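You operate a simulated robot arm through the tools that you are given. There is no shell and no other tool.

Carry out the task below with a simulated robot arm. There is one attempt and no reset: what you move stays moved.

Task
Put things in order on the number 9 bench. At the end: the orange bottle stands where the blue cartridge stood; the blue cartridge stands where the cap box (marked "CAPS") stood; the yellow end plug stands on top of the green tape roll; the cap box stands on top of the brown twin wooden cradle; whatever was shut is shut again. Leave all else as you found it, and nothing knocked over.

Only the result counts: the job must be done as asked and must still hold three seconds after the hand-in. Knocking over, shifting, dropping, spilling or breaking anything else fails it. A push-on lid holds only when it is set on centred and level and pressed home; a screw cap is set on level and turned clockwise until tight.

Robot
A 6-joint arm with a two-finger gripper, fixed in place. Base frame: the origin is at the foot of the arm, x ahead of it, y to its left, z up; the work surface is at about z = 0. Readings come in mm, degrees, newtons and seconds.
With the tool pointing down near the work surface it reaches from about 240 to 620 mm from the base axis. Its first joint turns from -66.0 to 66.0 degrees. Payload 1.37 kg.
Tool frame: the origin (TCP) lies between the finger pads and is the grasp point; the fingertips stand 22 mm ahead of it; z points along the fingers, y is the line along which they close. The gripper opens to 92 mm. The gripper's body begins 65 mm behind the TCP.
Orientation is told as [roll, pitch, yaw] about the base's x, y, z axes, in that order, counted from this pose: with the fingers straight down and closing along the base's y, the tool's x points along the base's -x, its y along +y and its z along -z.

Tools
- The arm moves only by the tool drive_tool. Its argument "rows" is a list of rows, each a list of 7 numbers: the opening, from 0 (shut) to 1 (fully open), then the shift along the base's x, y, z in mm, then the turn, a rotation vector about the base's x, y, z in degrees. In form: [[claw, tx, ty, tz, ax, ay, az], ...]. A call has 1 to 20 rows; each row is the pose to reach, as a shift and turn from the pose commanded when the call began. Rows are played at 5 a second. More than 50 mm and 8.6 degrees between two rows, or a gripper value outside its range, and nothing of the call is played. A pose out of reach is approached as far as the arm can. The call stops where the force on the tool passes 40 N (or 10 N more than at its start, if that is more) or the arm is blocked; 0.2 s more then pass. Each finger halts on what it meets, pressing with about 26 N; the grip force reading is that of the motor and also rises with nothing between the fingers. The clock runs only during rows and for 0.2 s after the last one: add rows that repeat a pose to give the fingers time. The reply holds the time, the measured pose of the TCP, the force on the tool along the base axes, the opening and the grip force, in the units named above and with some noise, with the torque about the TCP (base axes, N m) and any sound that the robot's microphone picked up.
- Cameras (640 x 400 px; columns grow to the right, rows downward): "scene" is fixed at [47.9, -459.8, 564.3]; the picture's right is [0.51, -0.86, 0.00], its down [-0.63, -0.38, -0.68] and it looks along [0.58, 0.34, -0.74] (base axes); focal length 234 px, centre (320, 200). "wrist" rides on the gripper at [71, 19, -102] in the tool frame; the picture's right is [-0.26, 0.97, 0.00], its down [-0.75, -0.20, -0.63] and it looks along [-0.60, -0.16, 0.78] (tool axes); focal length 280 px, centre (320, 200). There is no depth. A picture from a camera that has moved, and an enlarged one, comes with that camera's place and axes in the base frame and with its lens.
- camera(camera): a new picture of that camera. It takes no simulated time.
- enlarge(camera, box): a new picture of the part [left, top, right, bottom] of that camera's present view, enlarged. It takes no simulated time.
- close_job(): hands the job in; it is judged then, once.

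Nothing tells you positions but the pictures and the camera data. Unless the task says otherwise, let go and move clear before handing in.

The tools are called after "Call:" as a command line: name --pt "numbers of a row" for each row, then --argument value for the rest, lists and objects as JSON in quotes. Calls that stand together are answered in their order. drive_tool: Moves the arm, as the interface text tells. Its arguments: {"type":"object","properties":{"rows":{"type":"array","items":{"type":"array","items":{"type":"number"}}}},"required":["rows"]} The other tools are called the same way: camera (camera) takes a picture; enlarge (camera, box) takes an enlarged picture of a part of a camera's view; close_job () hands the job in.

At the start:

```text
time_s: 0.0
eef_pos: [330.3, -53.8, 337.2]
tool_rot: [0.0, -0.1, 0.0]
wrist_force: [-0.1, 0.7, 0.2]
torque: [-0.01, -0.01, 0.02]
finger_gap: 91.7
grip_force: 0.0
```

scene: 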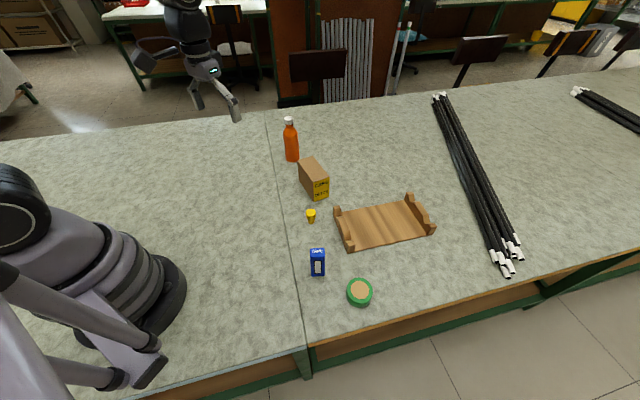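
wrist: 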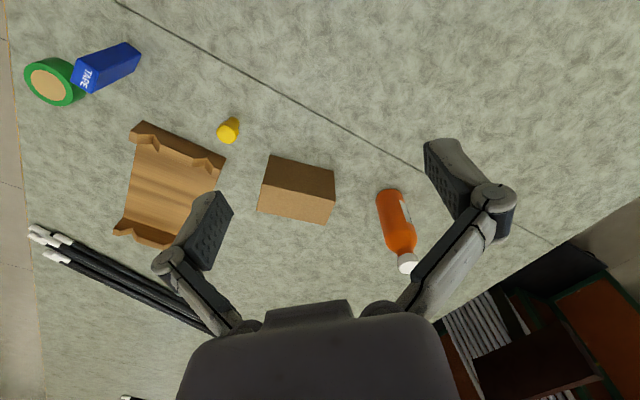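

I see the orange bottle, cap box, yellow plug, blue cartridge (box), green tape roll and brown cradle on the bench. I'll look at enlarged views before locating them.

Call:
enlarge --camera "scene" --box '[260, 100, 450, 219]'

Call:
enlarge --camera "scene" --box '[280, 190, 450, 310]'

Call:
enlarge --camera "wrist" --box '[0, 20, 260, 180]'

Call:
enlarge --camera "wrist" --box '[200, 120, 460, 290]'

```text
3.36 times, centred on (355, 160) of scene
camera zoom: at [47.9, -459.8, 564.3], right [0.51, -0.86, 0.0], down [-0.63, -0.38, -0.68], along [0.58, 0.34, -0.74], focal length 785 px, centre (202, 336)
```

zoom: 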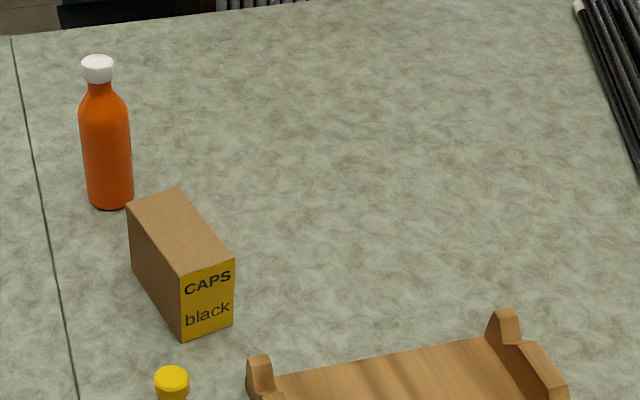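

```text
3.33 times, centred on (365, 250) of scene
camera zoom: at [47.9, -459.8, 564.3], right [0.51, -0.86, 0.0], down [-0.63, -0.38, -0.68], along [0.58, 0.34, -0.74], focal length 778 px, centre (170, 33)
```

zoom: 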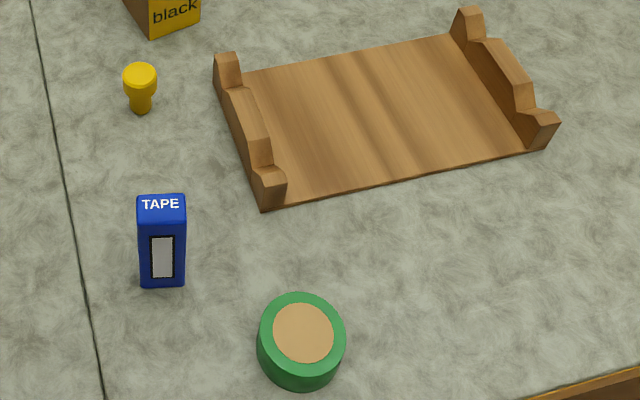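

```text
2.46 times, centred on (130, 100) of wrist
camera zoom: at [258.0, -33.6, 438.3], right [0.26, 0.97, 0.0], down [0.75, -0.2, 0.63], along [0.6, -0.16, -0.78], focal length 690 px, centre (788, 446)
```

zoom: 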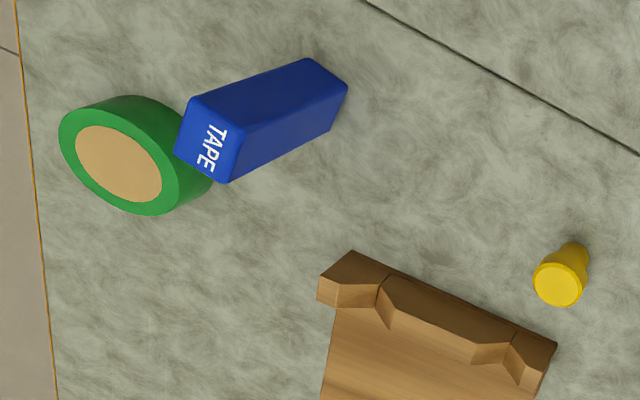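

```text
2.35 times, centred on (330, 205) of wrist
camera zoom: at [258.0, -33.6, 438.3], right [0.26, 0.97, 0.0], down [0.75, -0.2, 0.63], along [0.6, -0.16, -0.78], focal length 660 px, centre (296, 188)
```

zoom: 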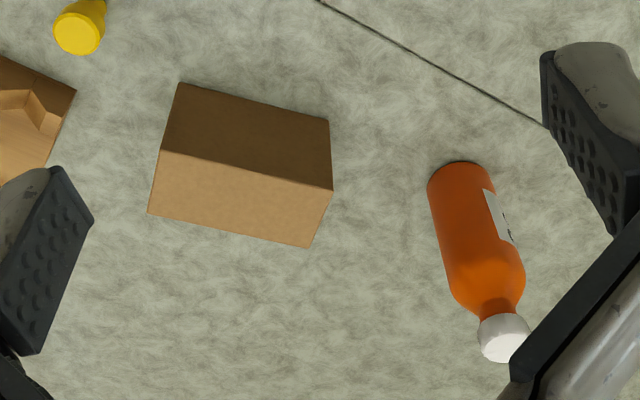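

The items are laid out along the bench. I'll move the arm at height toward the cradle and cartridge to get better wrist views for measuring.

Call:
drive_tool --pt "1 -10 -45 0 0 0 0" --pt "1 -20 -90 0 0 0 0" --pt "1 -30 -135 0 0 0 0" --pt "1 -40 -180 0 0 0 0" --pt "1 -50 -220 0 0 0 0" --pt "1 -50 -220 0 0 0 0"

Call:
camera --camera "wrist"

Call:
camera --camera "scene"

```text
time_s: 1.4
eef_pos: [280.0, -274.7, 335.8]
tool_rot: [-0.1, 0.0, 0.0]
wrist_force: [0.0, -0.3, 0.6]
torque: [0.01, 0.0, 0.0]
finger_gap: 92.0
grip_force: 0.0
```

```text
taken
camera wrist: at [208.1, -254.7, 438.6], right [0.26, 0.97, 0.0], down [0.75, -0.2, 0.63], along [0.6, -0.16, -0.78], focal length 280 px, centre (320, 200)
```

wrist: 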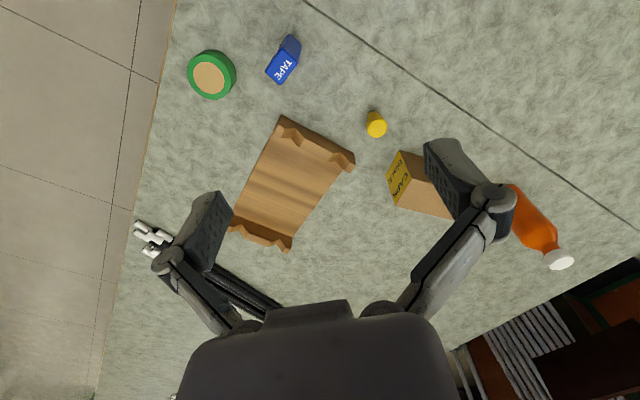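

```text
taken
```

scene: 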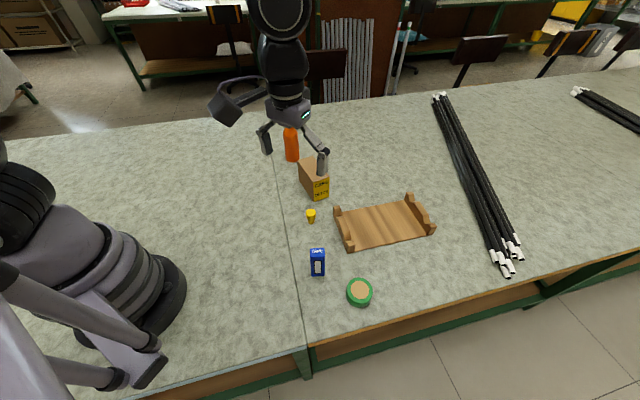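

Now I'll enlarge parts of this view to pin down the cradle, cartridge, roll and plug.

Call:
enlarge --camera "wrist" --box '[170, 20, 330, 120]'

Call:
enlarge --camera "wrist" --box '[200, 100, 400, 260]'

Call:
enlarge --camera "wrist" --box '[340, 90, 600, 280]'

Call:
enlarge --camera "scene" --box '[300, 230, 400, 310]'

Call:
enlarge --camera "scene" --box '[320, 180, 450, 260]'

```text
4.00 times, centred on (250, 70) of wrist
camera zoom: at [208.1, -254.7, 438.6], right [0.26, 0.97, 0.0], down [0.75, -0.2, 0.63], along [0.6, -0.16, -0.78], focal length 1122 px, centre (600, 720)
```

zoom: 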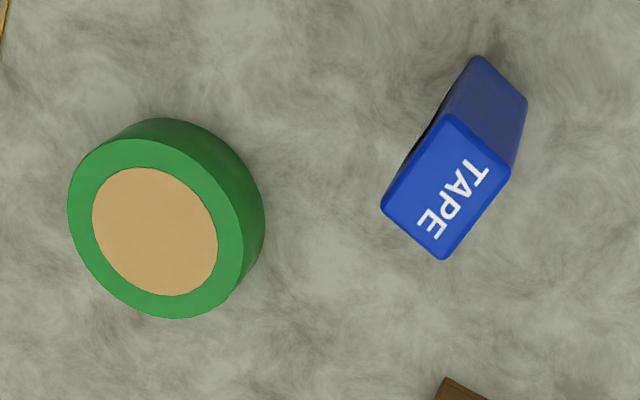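

```text
2.50 times, centred on (300, 180) of wrist
camera zoom: at [208.1, -254.7, 438.6], right [0.26, 0.97, 0.0], down [0.75, -0.2, 0.63], along [0.6, -0.16, -0.78], focal length 701 px, centre (370, 250)
```

zoom: 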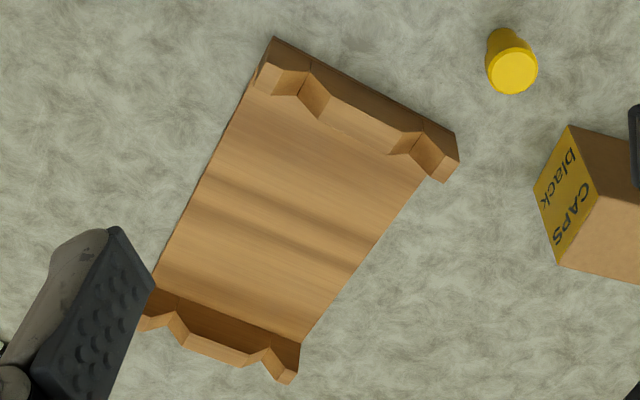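

```text
2.11 times, centred on (470, 185) of wrist
camera zoom: at [208.1, -254.7, 438.6], right [0.26, 0.97, 0.0], down [0.75, -0.2, 0.63], along [0.6, -0.16, -0.78], focal length 590 px, centre (4, 232)
```

zoom: 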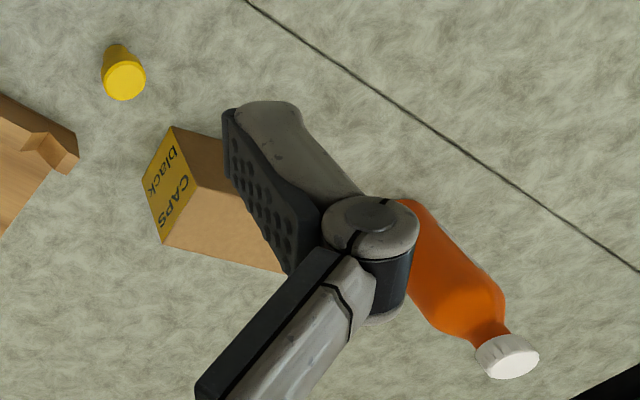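

```text
5.00 times, centred on (350, 270) of scene
camera zoom: at [47.9, -459.8, 564.3], right [0.51, -0.86, 0.0], down [-0.63, -0.38, -0.68], along [0.58, 0.34, -0.74], focal length 1168 px, centre (170, -150)
```

zoom: 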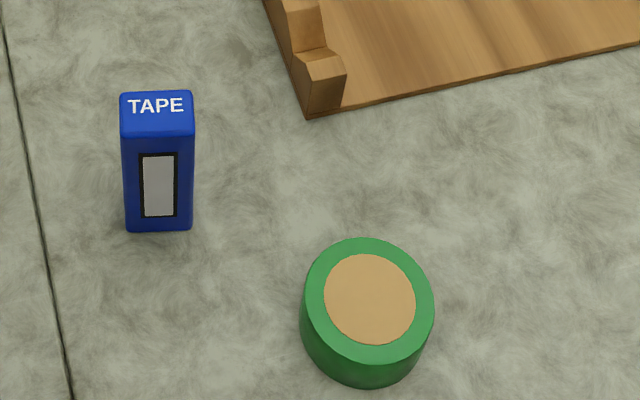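

```text
4.92 times, centred on (385, 220) of scene
camera zoom: at [47.9, -459.8, 564.3], right [0.51, -0.86, 0.0], down [-0.63, -0.38, -0.68], along [0.58, 0.34, -0.74], focal length 1150 px, centre (0, 102)
```

zoom: 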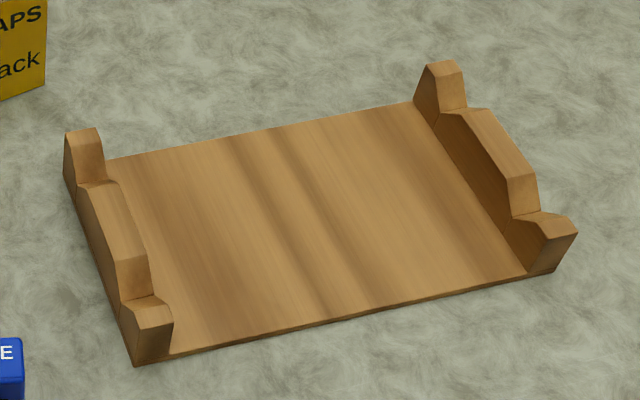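

The cap box centre is near (531, -148.5), rotated about 31°, 57×118 mm and 86 tall. The cartridge is near (276, -317), the roll near (274.6, -431.5) at about 30 tall, the plug near (403, -218.6), the bottle near (632, 11), and the cradle's near end around (412, -310). I'll start with the cap box and move to hover above it, turned to match.

Call:
drive_tool --pt "1 31 16 -17 0 0 7.3" --pt "1 62 31 -34 0 0 14.6" --pt "1 94 47 -51 0 0 22" --pt "1 125 63 -68 0 0 29.3" --pt "1 157 78 -85 0 0 36.6" --pt "1 188 94 -102 0 0 44" --pt "1 219 110 -120 0 0 51.3" --pt "1 250.7 125.3 -137 0 0 58.6" --pt "1 250.7 125.3 -137 0 0 58.6"

Call:
camera --camera "wrist"

Call:
camera --camera "scene"

```text
time_s: 3.4
eef_pos: [530.9, -147.9, 198.7]
tool_rot: [0.0, 0.0, 58.8]
wrist_force: [1.0, 0.3, -0.7]
torque: [0.01, 0.02, 0.0]
finger_gap: 92.2
grip_force: 0.1
```

```text
taken
camera wrist: at [476.8, -198.7, 301.4], right [-0.69, 0.72, 0.0], down [0.57, 0.54, 0.62], along [0.45, 0.43, -0.78], focal length 280 px, centre (320, 200)
```

wrist: 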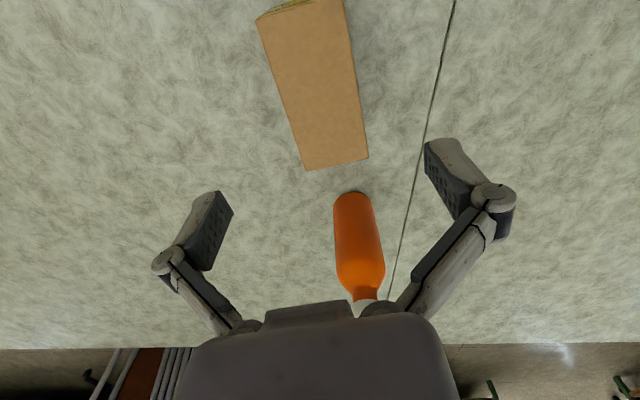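

```text
taken
```

scene: 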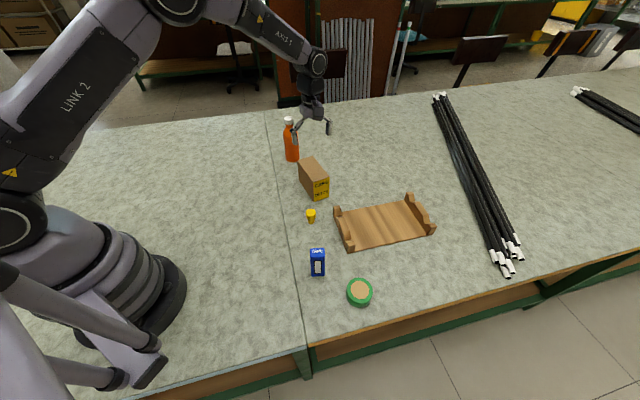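

Call:
enlarge --camera "wrist" --box '[220, 0, 400, 200]'

Call:
enlarge --camera "scene" --box '[260, 90, 360, 220]'

```text
2.00 times, centred on (310, 100) of wrist
camera zoom: at [476.8, -198.7, 301.4], right [-0.69, 0.72, 0.0], down [0.57, 0.54, 0.62], along [0.45, 0.43, -0.78], focal length 561 px, centre (340, 400)
```

zoom: 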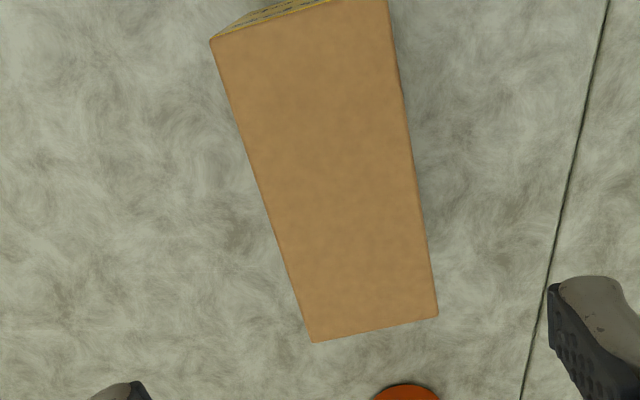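

```text
3.08 times, centred on (310, 155) of scene
camera zoom: at [48.0, -459.7, 564.3], right [0.51, -0.86, 0.0], down [-0.63, -0.38, -0.68], along [0.58, 0.34, -0.74], focal length 719 px, centre (351, 338)
```

zoom: 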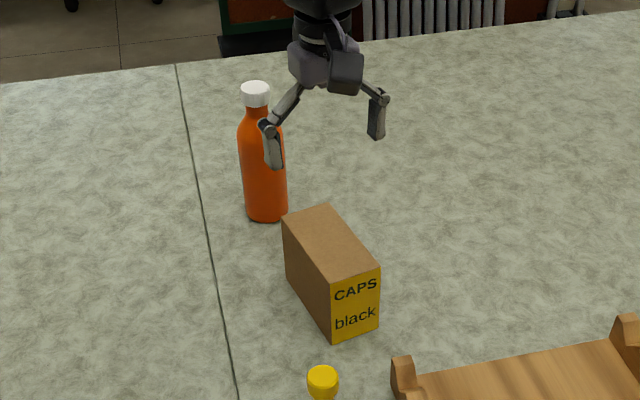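

The box measures 57×120×86 mm, centred on about (530.5, -147.5). I'll descend straight down around it.

Call:
drive_tool --pt "1 -0.5 0.8 -20 0 0 -0.5" --pt "1 -0.5 0.8 -45 0 0 -0.5" --pt "1 -0.5 0.8 -70 0 0 -0.5" --pt "1 -0.5 0.8 -90 0 0 -0.5" --pt "1 -0.5 0.8 -110 0 0 -0.5" --pt "1 -0.5 0.8 -125 0 0 -0.5" --pt "1 -0.5 0.8 -134 0 0 -0.5" --pt "1 -0.5 0.8 -134 0 0 -0.5"

Call:
camera --camera "wrist"

Call:
camera --camera "scene"

```text
time_s: 5.2
eef_pos: [529.5, -146.8, 64.9]
tool_rot: [0.1, -0.1, 58.2]
wrist_force: [-0.4, 0.5, 0.2]
torque: [-0.01, 0.01, -0.01]
finger_gap: 92.1
grip_force: 0.1
```

```text
taken
camera wrist: at [475.1, -197.2, 167.2], right [-0.68, 0.73, 0.0], down [0.57, 0.53, 0.63], along [0.46, 0.43, -0.78], focal length 280 px, centre (320, 200)
```

wrist: 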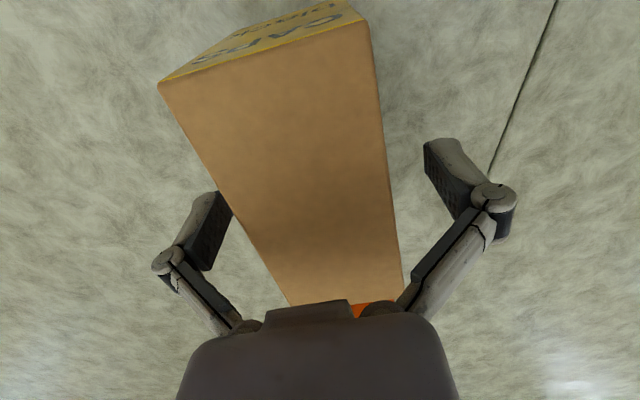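

```text
taken
```

scene: 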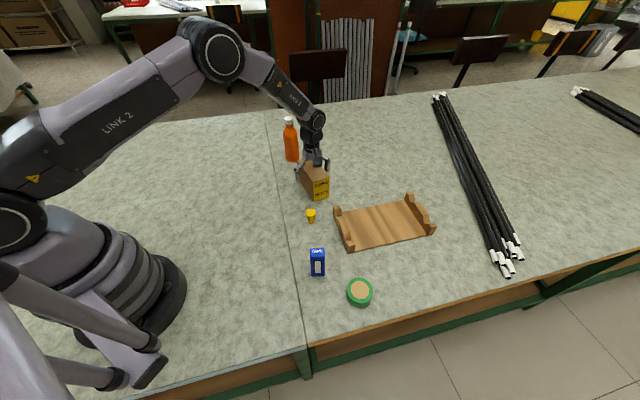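

The box sits between the open fingers, so I'll close the grip.

Call:
drive_tool --pt "0.5 0 0 0 0 0 0" --pt "0.3 0 0 0 0 0 0" --pt "0.3 0 0 0 0 0 0" --pt "0.3 0 0 0 0 0 0" --pt "0.3 0 0 0 0 0 0"

```text
time_s: 6.4
eef_pos: [530.3, -147.8, 65.0]
tool_rot: [0.1, 0.0, 58.1]
wrist_force: [-0.1, -1.7, 3.3]
torque: [-0.06, -0.03, -0.03]
finger_gap: 57.6
grip_force: 26.1
```

The box is gripped at 57.6 mm with 26 N. I'll lift it, carry it over the cradle and turn it to line up with the cradle.

Call:
drive_tool --pt "0.3 0 0 8 0 0 0" --pt "0.3 0 0 25 0 0 0" --pt "0.3 0 0 50 0 0 0" --pt "0.3 0 0 75 0 0 0" --pt "0.3 0 0 90 0 0 0" --pt "0.3 -3 -10 90 0 0 -0.5" --pt "0.3 -9 -35 90 0 0 -2" --pt "0.3 -16 -65 90 0 0 -3.8" --pt "0.3 -23 -95 90 0 0 -5.5" --pt "0.3 -30 -125 90 0 0 -7.2" --pt "0.3 -38 -155 90 0 0 -9" --pt "0.3 -45 -185 90 0 0 -10.5" --pt "0.3 -51 -210 90 0 0 -12" --pt "0.3 -54 -222 90 0 0 -12.8" --pt "0.3 -55 -226.5 90 0 0 -12.8" --pt "0.3 -55 -226.5 90 0 0 -12.8"

Call:
camera --camera "wrist"

Call:
camera --camera "scene"

```text
time_s: 9.8
eef_pos: [474.7, -373.4, 155.5]
tool_rot: [0.0, 0.0, 45.3]
wrist_force: [-0.3, -0.6, -1.5]
torque: [0.04, 0.01, -0.01]
finger_gap: 57.6
grip_force: 25.7
```

```text
taken
camera wrist: at [410.8, -410.1, 257.5], right [-0.5, 0.87, 0.0], down [0.68, 0.39, 0.62], along [0.54, 0.31, -0.78], focal length 280 px, centre (320, 200)
```

wrist: 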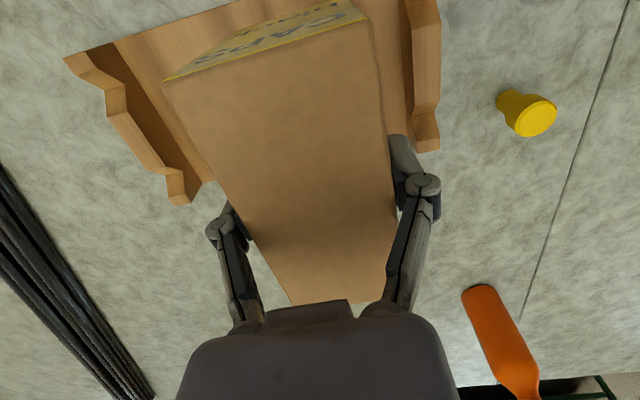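

```text
taken
```

scene: 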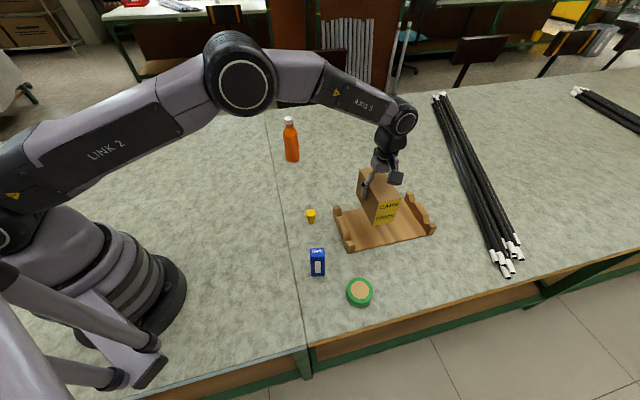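

Call:
enlarge --camera "scene" --box '[320, 140, 450, 260]'

```text
3.33 times, centred on (385, 200) of scene
camera zoom: at [47.9, -459.8, 564.3], right [0.51, -0.86, 0.0], down [-0.63, -0.38, -0.68], along [0.58, 0.34, -0.74], focal length 778 px, centre (103, 200)
```

zoom: 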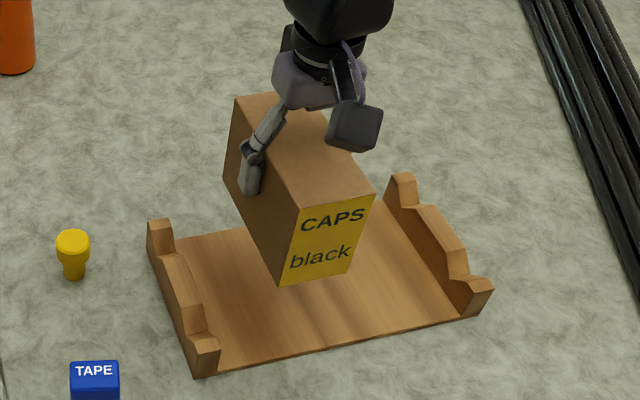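

The box hovers over the plate with room on all sides. I'll lower it most of the way now, then in small steps while watching the force.

Call:
drive_tool --pt "0.3 0 0 -12 0 0 0" --pt "0.3 0 0 -30 0 0 0" --pt "0.3 0 0 -48 0 0 0" --pt "0.3 0 0 -62 0 0 0" --pt "0.3 0 0 -72 0 0 0" --pt "0.3 0 0 -78 0 0 0" --pt "0.3 0 0 -78 0 0 0"

Call:
enlarge --camera "scene" --box '[320, 140, 450, 260]'

```text
time_s: 11.4
eef_pos: [473.6, -372.6, 77.6]
tool_rot: [0.0, 0.0, 45.3]
wrist_force: [0.8, -1.8, -2.7]
torque: [0.0, 0.01, -0.01]
finger_gap: 57.6
grip_force: 25.5
```

```text
3.33 times, centred on (385, 200) of scene
camera zoom: at [47.9, -459.8, 564.3], right [0.51, -0.86, 0.0], down [-0.63, -0.38, -0.68], along [0.58, 0.34, -0.74], focal length 778 px, centre (103, 200)
```

zoom: 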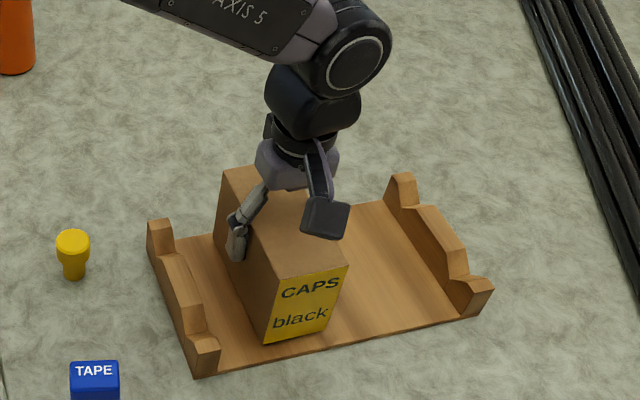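

Call:
drive_tool --pt "0.3 0 0 -1 0 0 0" --pt "0.3 0 0 -2 0 0 0" --pt "0.3 0 0 -3 0 0 0" --pt "0.3 0 0 -4 0 0 0" --pt "0.3 0 0 -4 0 0 0"

```text
time_s: 12.6
eef_pos: [474.6, -372.7, 72.0]
tool_rot: [0.0, 0.0, 45.3]
wrist_force: [-0.5, 0.4, -2.7]
torque: [-0.01, -0.01, 0.0]
finger_gap: 57.5
grip_force: 26.4
```

Call:
drive_tool --pt "0.3 0 0 -0.7 0 0 0" --pt "0.3 0 0 -1.4 0 0 0" --pt "0.3 0 0 -2 0 0 0" --pt "0.3 0 0 -2 0 0 0"

```text
time_s: 13.6
eef_pos: [474.4, -373.9, 71.3]
tool_rot: [0.1, 0.0, 45.3]
wrist_force: [-3.4, 1.3, 6.2]
torque: [0.11, 0.08, 0.01]
finger_gap: 57.7
grip_force: 26.4
```

Contact has begun (z force rose to about +6 N). I'll go a fraction lower to seat it and check the view before releasing.

Call:
drive_tool --pt "0.3 0 0 -0.4 0 0 0" --pt "0.3 0 0 -0.4 0 0 0"

Call:
enlarge --camera "scene" --box '[320, 140, 450, 260]'

Call:
camera --camera "wrist"

```text
time_s: 14.2
eef_pos: [475.3, -372.9, 72.7]
tool_rot: [-0.1, 0.0, 45.4]
wrist_force: [-3.8, 2.3, 10.0]
torque: [0.1, 0.19, -0.04]
finger_gap: 57.8
grip_force: 25.6
```

```text
3.33 times, centred on (385, 200) of scene
camera zoom: at [47.9, -459.7, 564.3], right [0.51, -0.86, 0.0], down [-0.63, -0.38, -0.68], along [0.58, 0.34, -0.74], focal length 778 px, centre (103, 200)
```

zoom: 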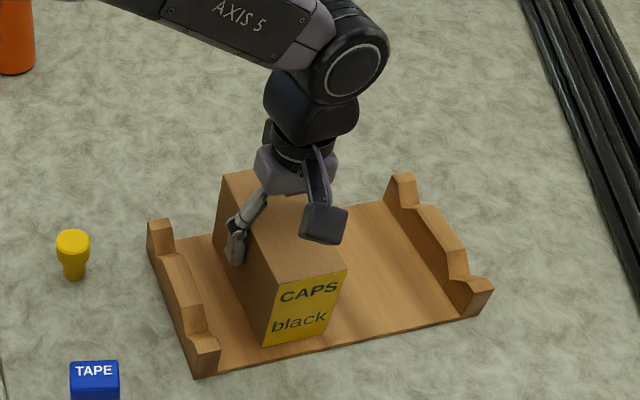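

```text
taken
camera wrist: at [410.5, -410.1, 173.5], right [-0.5, 0.87, 0.0], down [0.67, 0.39, 0.63], along [0.54, 0.31, -0.78], focal length 280 px, centre (320, 200)
```

wrist: 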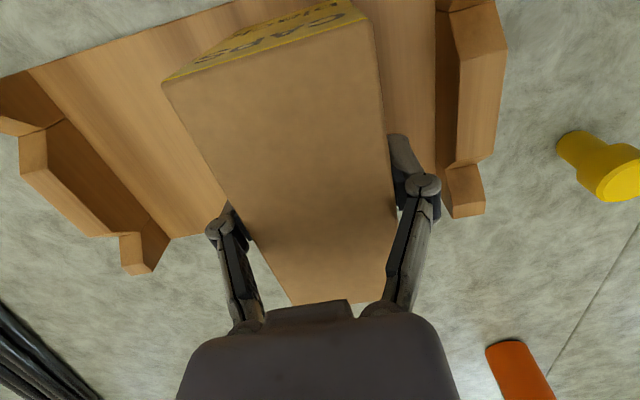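

The box is flat on the cradle plate, with wall clearance on both sides. I'll open the fingers gently and retreat straight up.

Call:
drive_tool --pt "0.66 0 0 0 0 0 0" --pt "0.75 0 0 0 0 0 0" --pt "0.8 0 0 0 0 0 0" --pt "0.8 0 0 0 0 0 0" --pt "0.8 0 0 10 0 0 0" --pt "0.8 0 0 30 0 0 0" --pt "0.8 0 0 60 0 0 0" --pt "0.8 0 0 100 0 0 0" --pt "0.8 0 0 140 0 0 0" --pt "0.8 0 0 140 0 0 0"

Call:
enlarge --camera "scene" --box '[320, 140, 450, 260]'

Call:
camera --camera "wrist"

```text
time_s: 16.4
eef_pos: [475.2, -372.5, 212.6]
tool_rot: [0.0, 0.1, 45.3]
wrist_force: [1.3, -0.2, 0.2]
torque: [0.01, 0.02, -0.03]
finger_gap: 73.9
grip_force: 0.1
```

```text
3.33 times, centred on (385, 200) of scene
camera zoom: at [47.9, -459.8, 564.3], right [0.51, -0.86, 0.0], down [-0.63, -0.38, -0.68], along [0.58, 0.34, -0.74], focal length 778 px, centre (103, 200)
```

zoom: 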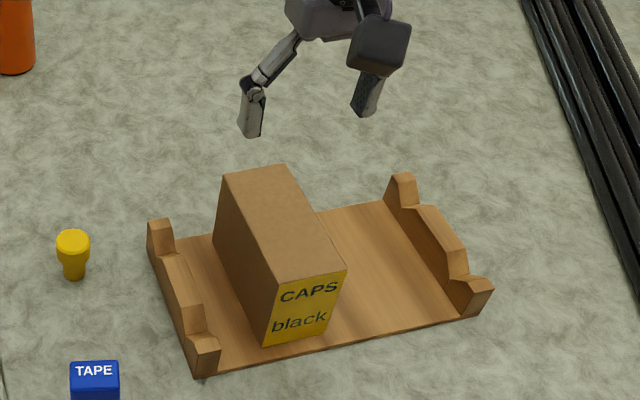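

```text
taken
camera wrist: at [410.1, -409.6, 313.8], right [-0.5, 0.86, 0.0], down [0.68, 0.39, 0.62], along [0.54, 0.31, -0.78], focal length 280 px, centre (320, 200)
```

wrist: 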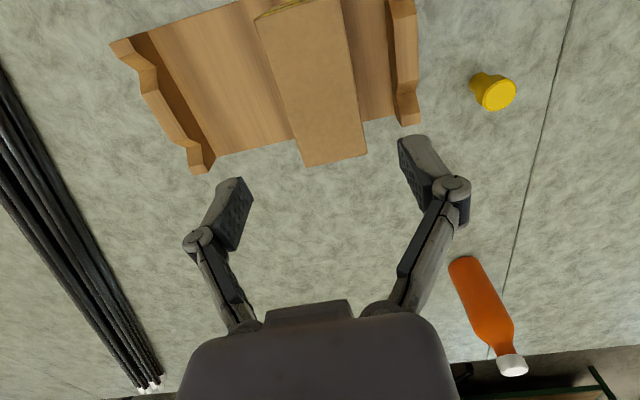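

The cap box stands on the cradle. Next is the blue cartridge near (276, -317); I'll hover above it and measure it again.

Call:
drive_tool --pt "0.8 -33 9.5 0 0 0 -2.3" --pt "0.8 -66 19 0 0 0 -4.6" --pt "0.8 -100 28.5 0 0 0 -6.9" --pt "0.8 -133 38 0 0 0 -9.2" --pt "0.8 -166 47.6 0 0 0 -11.5" --pt "0.8 -199.5 57.2 0 0 0 -13.6" --pt "0.8 -199.5 57.2 0 0 0 -13.6"

Call:
camera --camera "wrist"

Call:
enlarge --camera "wrist" --box '[230, 0, 430, 200]'

Call:
enlarge --camera "scene" --box '[280, 150, 400, 310]'

```text
time_s: 18.0
eef_pos: [275.3, -314.7, 211.5]
tool_rot: [0.0, -0.1, 31.7]
wrist_force: [0.2, 0.0, 0.2]
torque: [-0.01, 0.01, 0.04]
finger_gap: 73.5
grip_force: 0.0
```

```text
taken
camera wrist: at [203.2, -336.1, 312.7], right [-0.28, 0.96, 0.0], down [0.75, 0.22, 0.63], along [0.6, 0.18, -0.78], focal length 280 px, centre (320, 200)
```

wrist: 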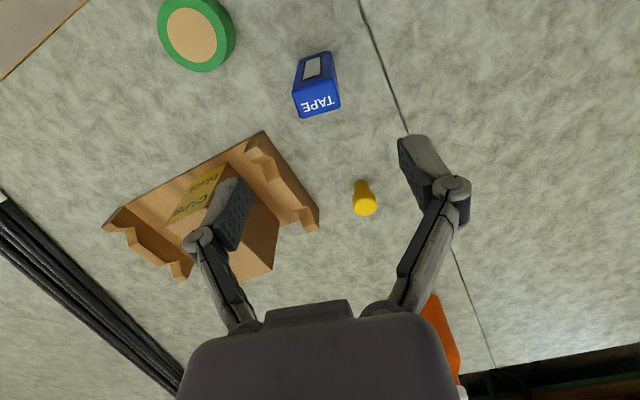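

```text
2.00 times, centred on (330, 100) of wrist
camera zoom: at [203.2, -336.1, 312.7], right [-0.28, 0.96, 0.0], down [0.75, 0.22, 0.63], along [0.6, 0.18, -0.78], focal length 561 px, centre (300, 400)
```

zoom: 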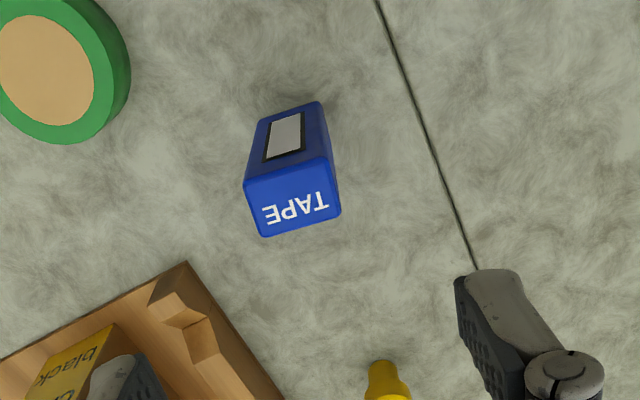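

```text
2.50 times, centred on (340, 230) of scene
camera zoom: at [47.9, -459.7, 564.3], right [0.51, -0.86, 0.0], down [-0.63, -0.38, -0.68], along [0.58, 0.34, -0.74], focal length 584 px, centre (270, 125)
```

zoom: 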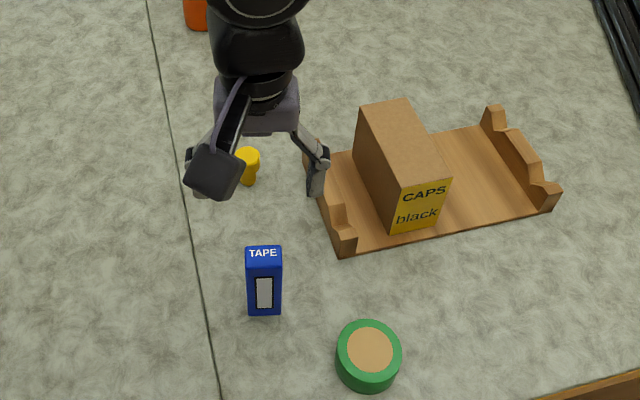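

The cartridge centre again measures about (275, -317). I'll nudge 1.8 mm in y and descend around it.

Call:
drive_tool --pt "0.8 0.3 -1.8 -25 0 0 0" --pt "0.8 0.3 -1.8 -55 0 0 0" --pt "0.8 0.3 -1.8 -85 0 0 0" --pt "0.8 0.3 -1.8 -110 0 0 0" --pt "0.8 0.3 -1.8 -130 0 0 0" --pt "0.8 0.3 -1.8 -145 0 0 0" --pt "0.8 0.3 -1.8 -155 0 0 0" --pt "0.8 0.3 -1.8 -155 0 0 0"

Call:
camera --camera "wrist"

Call:
enlarge --camera "scene" --box '[280, 190, 400, 310]'

```text
time_s: 19.8
eef_pos: [276.0, -316.2, 54.8]
tool_rot: [-0.1, 0.1, 31.7]
wrist_force: [0.4, -0.2, 0.4]
torque: [0.0, 0.03, 0.02]
finger_gap: 73.5
grip_force: 0.1
```

```text
taken
camera wrist: at [204.5, -338.1, 157.6], right [-0.28, 0.96, 0.0], down [0.75, 0.22, 0.63], along [0.6, 0.18, -0.78], focal length 280 px, centre (320, 200)
```

wrist: 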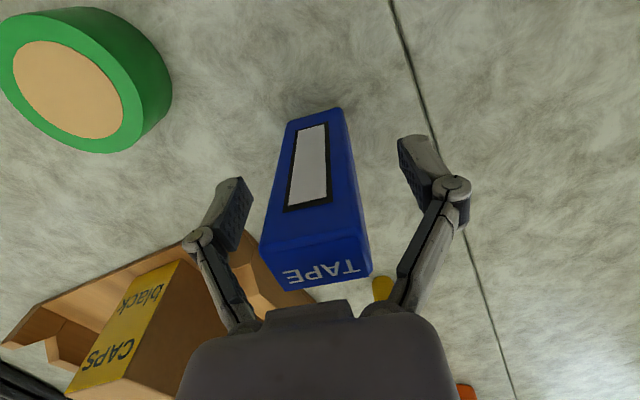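

```text
3.33 times, centred on (340, 250) of scene
camera zoom: at [47.9, -459.8, 564.3], right [0.51, -0.86, 0.0], down [-0.63, -0.38, -0.68], along [0.58, 0.34, -0.74], focal length 778 px, centre (253, 33)
```

zoom: 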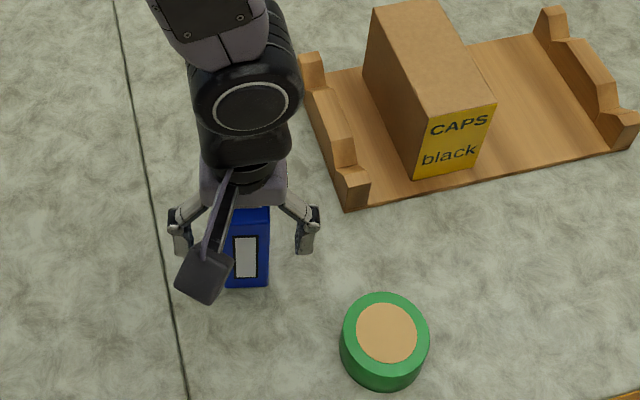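

The cartridge is between the pads. Closing on it now.

Call:
drive_tool --pt "0.5 0 0 0 0 0 0" --pt "0.2 0 0 0 0 0 0" --pt "0.1 0 0 0 0 0 0" --pt "0.1 0 0 0 0 0 0" --pt "0.1 0 0 0 0 0 0"

Call:
camera --camera "wrist"

```text
time_s: 21.0
eef_pos: [276.2, -318.3, 55.2]
tool_rot: [0.0, 0.0, 31.8]
wrist_force: [-1.3, -0.8, 2.0]
torque: [0.02, 0.0, -0.02]
finger_gap: 33.3
grip_force: 26.3
```

```text
taken
camera wrist: at [204.5, -338.1, 157.9], right [-0.28, 0.96, 0.0], down [0.75, 0.22, 0.63], along [0.6, 0.18, -0.78], focal length 280 px, centre (320, 200)
```

wrist: 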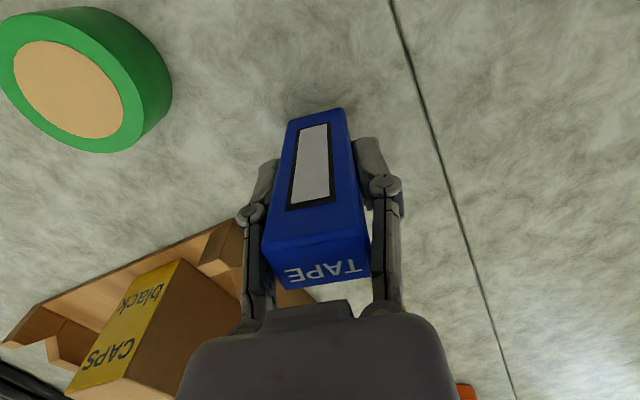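

Gripped at 33.3 mm. I'll lift it 100 mm and carry it to the cap box's old spot, a shift of +255 in x and +169.5 in y.

Call:
drive_tool --pt "0.1 0 0 8 0 0 0" --pt "0.1 0 0 28 0 0 0" --pt "0.1 0 0 55 0 0 0" --pt "0.1 0 0 82 0 0 0" --pt "0.1 0 0 100 0 0 0" --pt "0.1 10 7 100 0 0 0" --pt "0.1 32 21 100 0 0 0" --pt "0.1 60 40 100 0 0 0" --pt "0.1 88 58.5 100 0 0 0" --pt "0.1 116 77 100 0 0 0" --pt "0.1 144 96 100 0 0 0" --pt "0.1 172 114 100 0 0 0" --pt "0.1 200 133 100 0 0 0" --pt "0.1 225 149.5 100 0 0 0" --pt "0.1 245 163 100 0 0 0" --pt "0.1 255 169.5 100 0 0 0" --pt "0.1 255 169.5 100 0 0 0"

Call:
camera --camera "scene"

Call:
camera --camera "wrist"

```text
time_s: 24.6
eef_pos: [530.4, -148.0, 155.5]
tool_rot: [0.0, 0.0, 31.7]
wrist_force: [-0.2, -0.4, -0.6]
torque: [0.03, -0.01, 0.02]
finger_gap: 33.1
grip_force: 25.9
```

```text
taken
```

scene: 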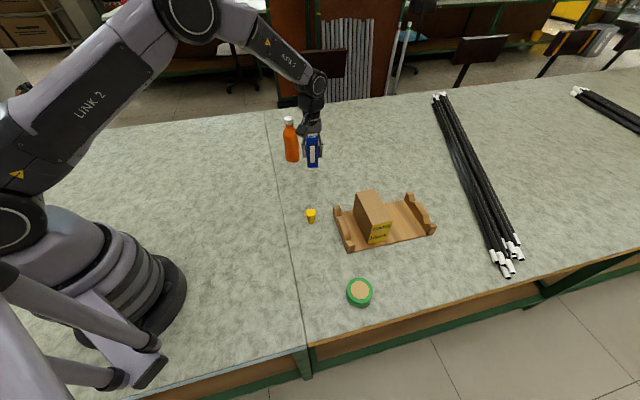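

```text
taken
camera wrist: at [459.5, -169.2, 257.6], right [-0.28, 0.96, 0.0], down [0.75, 0.22, 0.62], along [0.6, 0.18, -0.78], focal length 280 px, centre (320, 200)
```

wrist: 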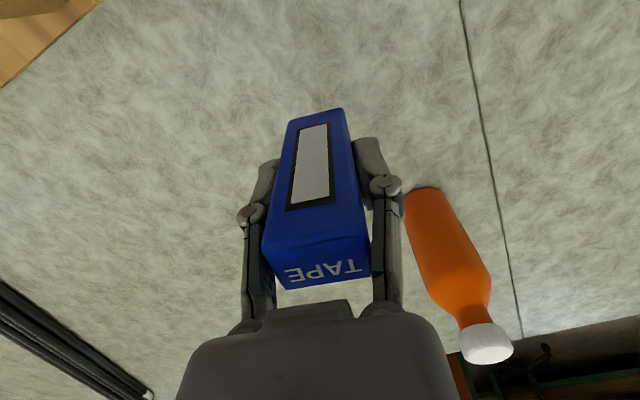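

It is over the target. Lowering to just above the bench.

Call:
drive_tool --pt "0.1 0 0 -15 0 0 0" --pt "0.1 0 0 -38 0 0 0" --pt "0.1 0 0 -60 0 0 0" --pt "0.1 0 0 -78 0 0 0" --pt "0.1 0 0 -90 0 0 0" --pt "0.1 0 0 -95 0 0 0" --pt "0.1 0 0 -97 0 0 0" --pt "0.1 0 0 -98.5 0 0 0" --pt "0.1 0 0 -98.5 0 0 0"

```text
time_s: 26.6
eef_pos: [531.2, -148.8, 58.0]
tool_rot: [0.0, -0.1, 31.7]
wrist_force: [-0.3, -0.2, -0.6]
torque: [0.02, 0.01, -0.03]
finger_gap: 33.0
grip_force: 26.1
```

Call:
drive_tool --pt "0.1 0 0 -0.6 0 0 0" --pt "0.1 0 0 -1.2 0 0 0" --pt "0.1 0 0 -1.6 0 0 0" --pt "0.1 0 0 -1.6 0 0 0"

Call:
enlarge --camera "scene" --box '[260, 90, 380, 230]'

```text
time_s: 27.6
eef_pos: [530.7, -149.7, 55.3]
tool_rot: [0.0, 0.0, 31.7]
wrist_force: [-1.0, 0.6, 0.3]
torque: [0.02, 0.01, -0.02]
finger_gap: 33.1
grip_force: 25.6
```

```text
2.86 times, centred on (320, 160) of scene
camera zoom: at [47.9, -459.8, 564.3], right [0.51, -0.86, 0.0], down [-0.63, -0.38, -0.68], along [0.58, 0.34, -0.74], focal length 667 px, centre (320, 314)
```

zoom: 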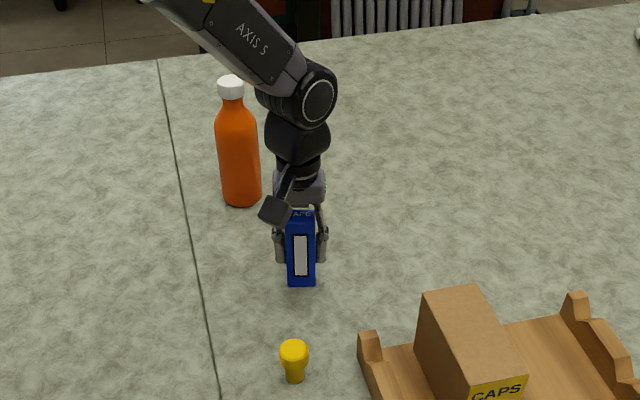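

Call:
drive_tool --pt "0.1 0 0 -0.4 0 0 0" --pt "0.1 0 0 -0.7 0 0 0" --pt "0.1 0 0 -0.7 0 0 0"

```text
time_s: 28.4
eef_pos: [530.7, -147.5, 56.0]
tool_rot: [0.1, 0.0, 31.7]
wrist_force: [-5.1, 1.6, 12.2]
torque: [0.06, 0.22, 0.0]
finger_gap: 32.8
grip_force: 26.0
```

It is firmly on the bench (12 N). I'll relieve the pressure slightly, open, and rise clear.

Call:
drive_tool --pt "0.1 0 0 0.3 0 0 0" --pt "0.1 0 0 0.3 0 0 0" --pt "0.42 0 0 0.3 0 0 0" --pt "0.55 0 0 0.3 0 0 0" --pt "0.7 0 0 0.3 0 0 0" --pt "0.7 0 0 0.3 0 0 0" --pt "0.7 0 0 15 0 0 0" --pt "0.7 0 0 40 0 0 0" --pt "0.7 0 0 75 0 0 0" --pt "0.7 0 0 110 0 0 0" --pt "0.7 0 0 145 0 0 0" --pt "0.7 0 0 145 0 0 0"

Call:
enlarge --camera "scene" --box '[260, 90, 380, 230]'

Call:
camera --camera "wrist"

```text
time_s: 31.0
eef_pos: [529.9, -149.6, 199.3]
tool_rot: [0.0, 0.0, 31.6]
wrist_force: [0.5, -0.5, 0.0]
torque: [-0.01, 0.02, 0.01]
finger_gap: 64.4
grip_force: 0.0
```

```text
2.86 times, centred on (320, 160) of scene
camera zoom: at [47.9, -459.8, 564.3], right [0.51, -0.86, 0.0], down [-0.63, -0.38, -0.68], along [0.58, 0.34, -0.74], focal length 667 px, centre (320, 314)
```

zoom: 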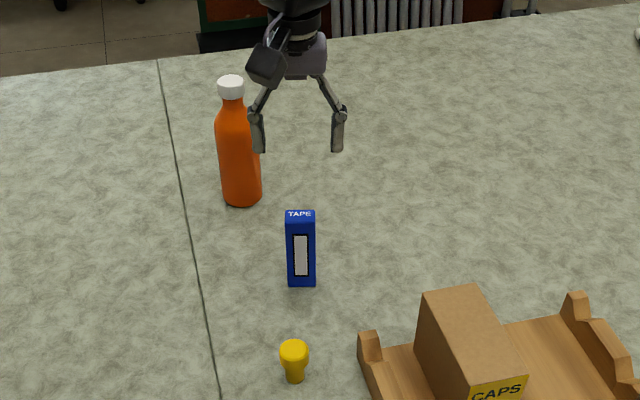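

```text
taken
camera wrist: at [459.1, -169.9, 302.6], right [-0.28, 0.96, 0.0], down [0.75, 0.22, 0.62], along [0.6, 0.18, -0.78], focal length 280 px, centre (320, 200)
```

wrist: 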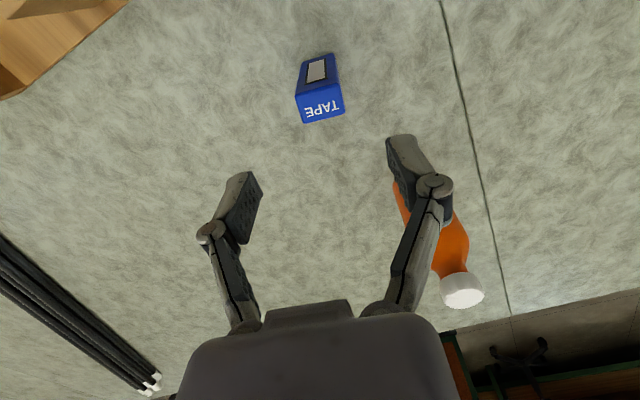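

The cartridge stands upright on the cap box's old spot. Next is the yellow plug, so I'll hover over it near (403, -218.5).

Call:
drive_tool --pt "0.7 -21 -11.6 0 0 0 -5.3" --pt "0.7 -42.5 -23.3 0 0 0 -10.6" --pt "0.7 -64 -35 -10 0 0 -15.9" --pt "0.7 -85 -46.6 -20 0 0 -21.2" --pt "0.7 -106 -58 -35 0 0 -26.5" --pt "0.7 -127.6 -69.9 -50 0 0 -31.7" --pt "0.7 -127.6 -69.9 -50 0 0 -31.7"

Call:
camera --camera "wrist"

Call:
enlarge --camera "wrist" --box '[240, 20, 400, 120]'

Call:
enlarge --camera "scene" --box '[270, 120, 390, 260]'

```text
time_s: 32.6
eef_pos: [402.8, -217.8, 151.0]
tool_rot: [-0.1, 0.0, -0.1]
wrist_force: [0.2, -0.3, -0.8]
torque: [0.04, 0.0, 0.0]
finger_gap: 64.6
grip_force: 0.0
```

```text
taken
camera wrist: at [331.0, -199.1, 252.7], right [0.26, 0.96, 0.0], down [0.75, -0.21, 0.63], along [0.6, -0.16, -0.78], focal length 280 px, centre (320, 200)
```

wrist: 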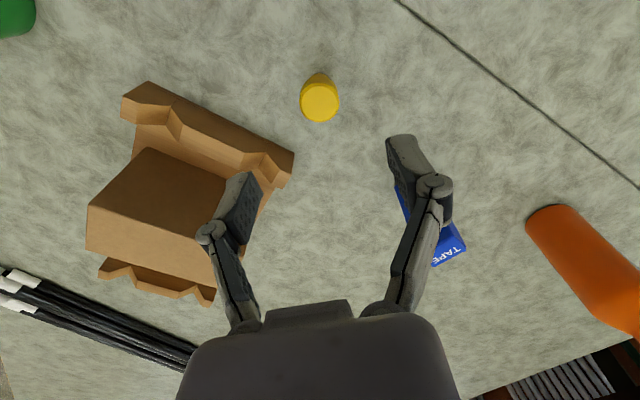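

```text
4.00 times, centred on (320, 70) of wrist
camera zoom: at [331.0, -199.1, 252.7], right [0.26, 0.96, 0.0], down [0.75, -0.21, 0.63], along [0.6, -0.16, -0.78], focal length 1122 px, centre (320, 720)
```

zoom: 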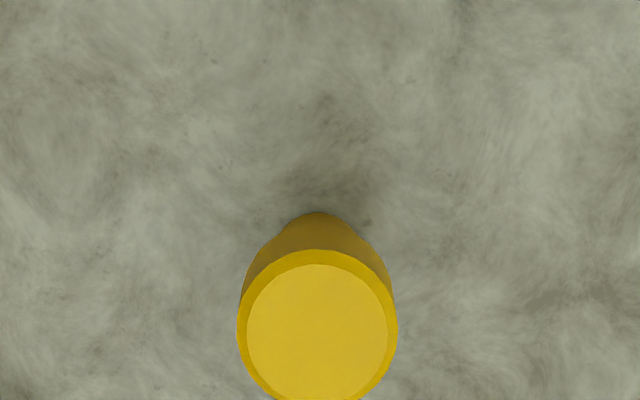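

```text
2.86 times, centred on (330, 190) of scene
camera zoom: at [47.9, -459.8, 564.3], right [0.51, -0.86, 0.0], down [-0.63, -0.38, -0.68], along [0.58, 0.34, -0.74], focal length 667 px, centre (291, 229)
```

zoom: 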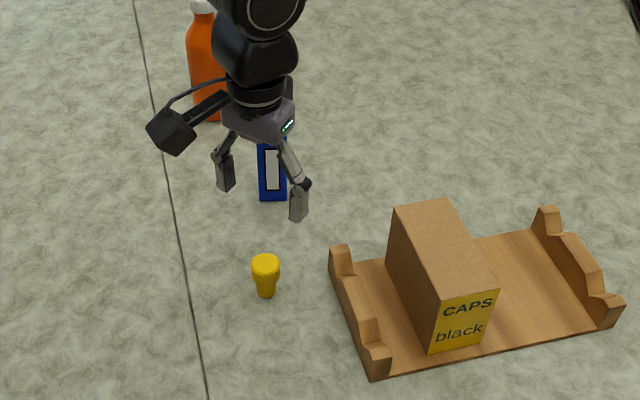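

The plug is centred near (403, -219). I'll descend with the pads level with its head.

Call:
drive_tool --pt "0.7 0 -0.8 -25 0 0 0" --pt "0.7 0 -0.8 -55 0 0 0" --pt "0.7 0 -0.8 -80 0 0 0" --pt "0.7 0 -0.8 -100 0 0 0" --pt "0.7 0 -0.8 -112 0 0 0" --pt "0.7 0 -0.8 -118 0 0 0" --pt "0.7 0 -0.8 -118 0 0 0"

Call:
camera --camera "wrist"

Call:
enlarge --camera "scene" --box '[280, 170, 360, 240]'

```text
time_s: 34.2
eef_pos: [403.5, -218.8, 32.7]
tool_rot: [-0.1, -0.1, 0.1]
wrist_force: [-0.2, 0.3, 0.8]
torque: [0.0, 0.03, -0.01]
finger_gap: 64.2
grip_force: 0.1
```

```text
taken
camera wrist: at [331.4, -199.3, 134.2], right [0.26, 0.97, 0.0], down [0.75, -0.2, 0.62], along [0.6, -0.16, -0.78], focal length 280 px, centre (320, 200)
```

wrist: 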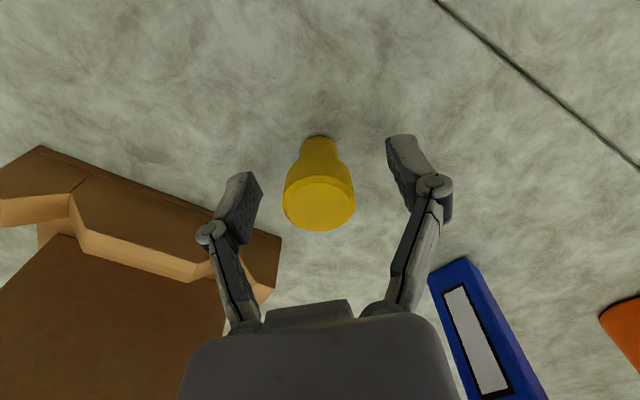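

```text
5.71 times, centred on (320, 205) of scene
camera zoom: at [47.9, -459.8, 564.3], right [0.51, -0.86, 0.0], down [-0.63, -0.38, -0.68], along [0.58, 0.34, -0.74], focal length 1335 px, centre (320, 171)
```

zoom: 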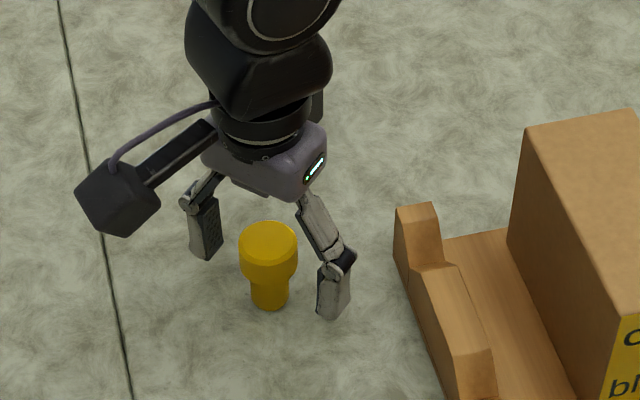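

The plug is centred between the pads, so I'll close.

Call:
drive_tool --pt "0.45 0 0 0 0 0 0" --pt "0.2 0 0 0 0 0 0" --pt "0.1 0 0 0 0 0 0" --pt "0.1 0 0 0 0 0 0" --pt "0.1 0 0 0 0 0 0"

Call:
camera --camera "wrist"

```text
time_s: 35.4
eef_pos: [402.3, -217.7, 32.3]
tool_rot: [-0.1, 0.0, 0.0]
wrist_force: [-0.5, -0.3, 2.6]
torque: [0.01, 0.0, -0.01]
finger_gap: 26.2
grip_force: 26.2
```

```text
taken
camera wrist: at [331.5, -199.3, 134.5], right [0.26, 0.97, 0.0], down [0.75, -0.2, 0.63], along [0.6, -0.16, -0.78], focal length 280 px, centre (320, 200)
```

wrist: 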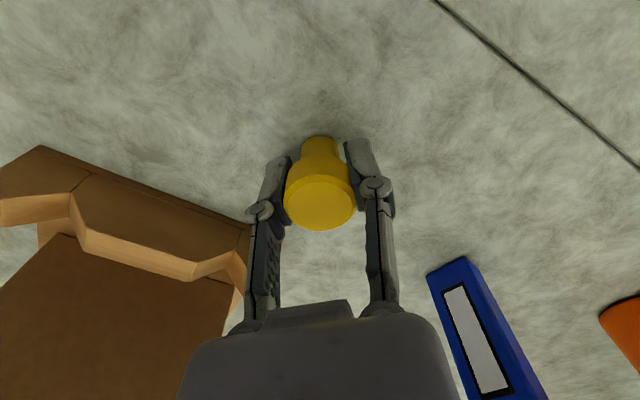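

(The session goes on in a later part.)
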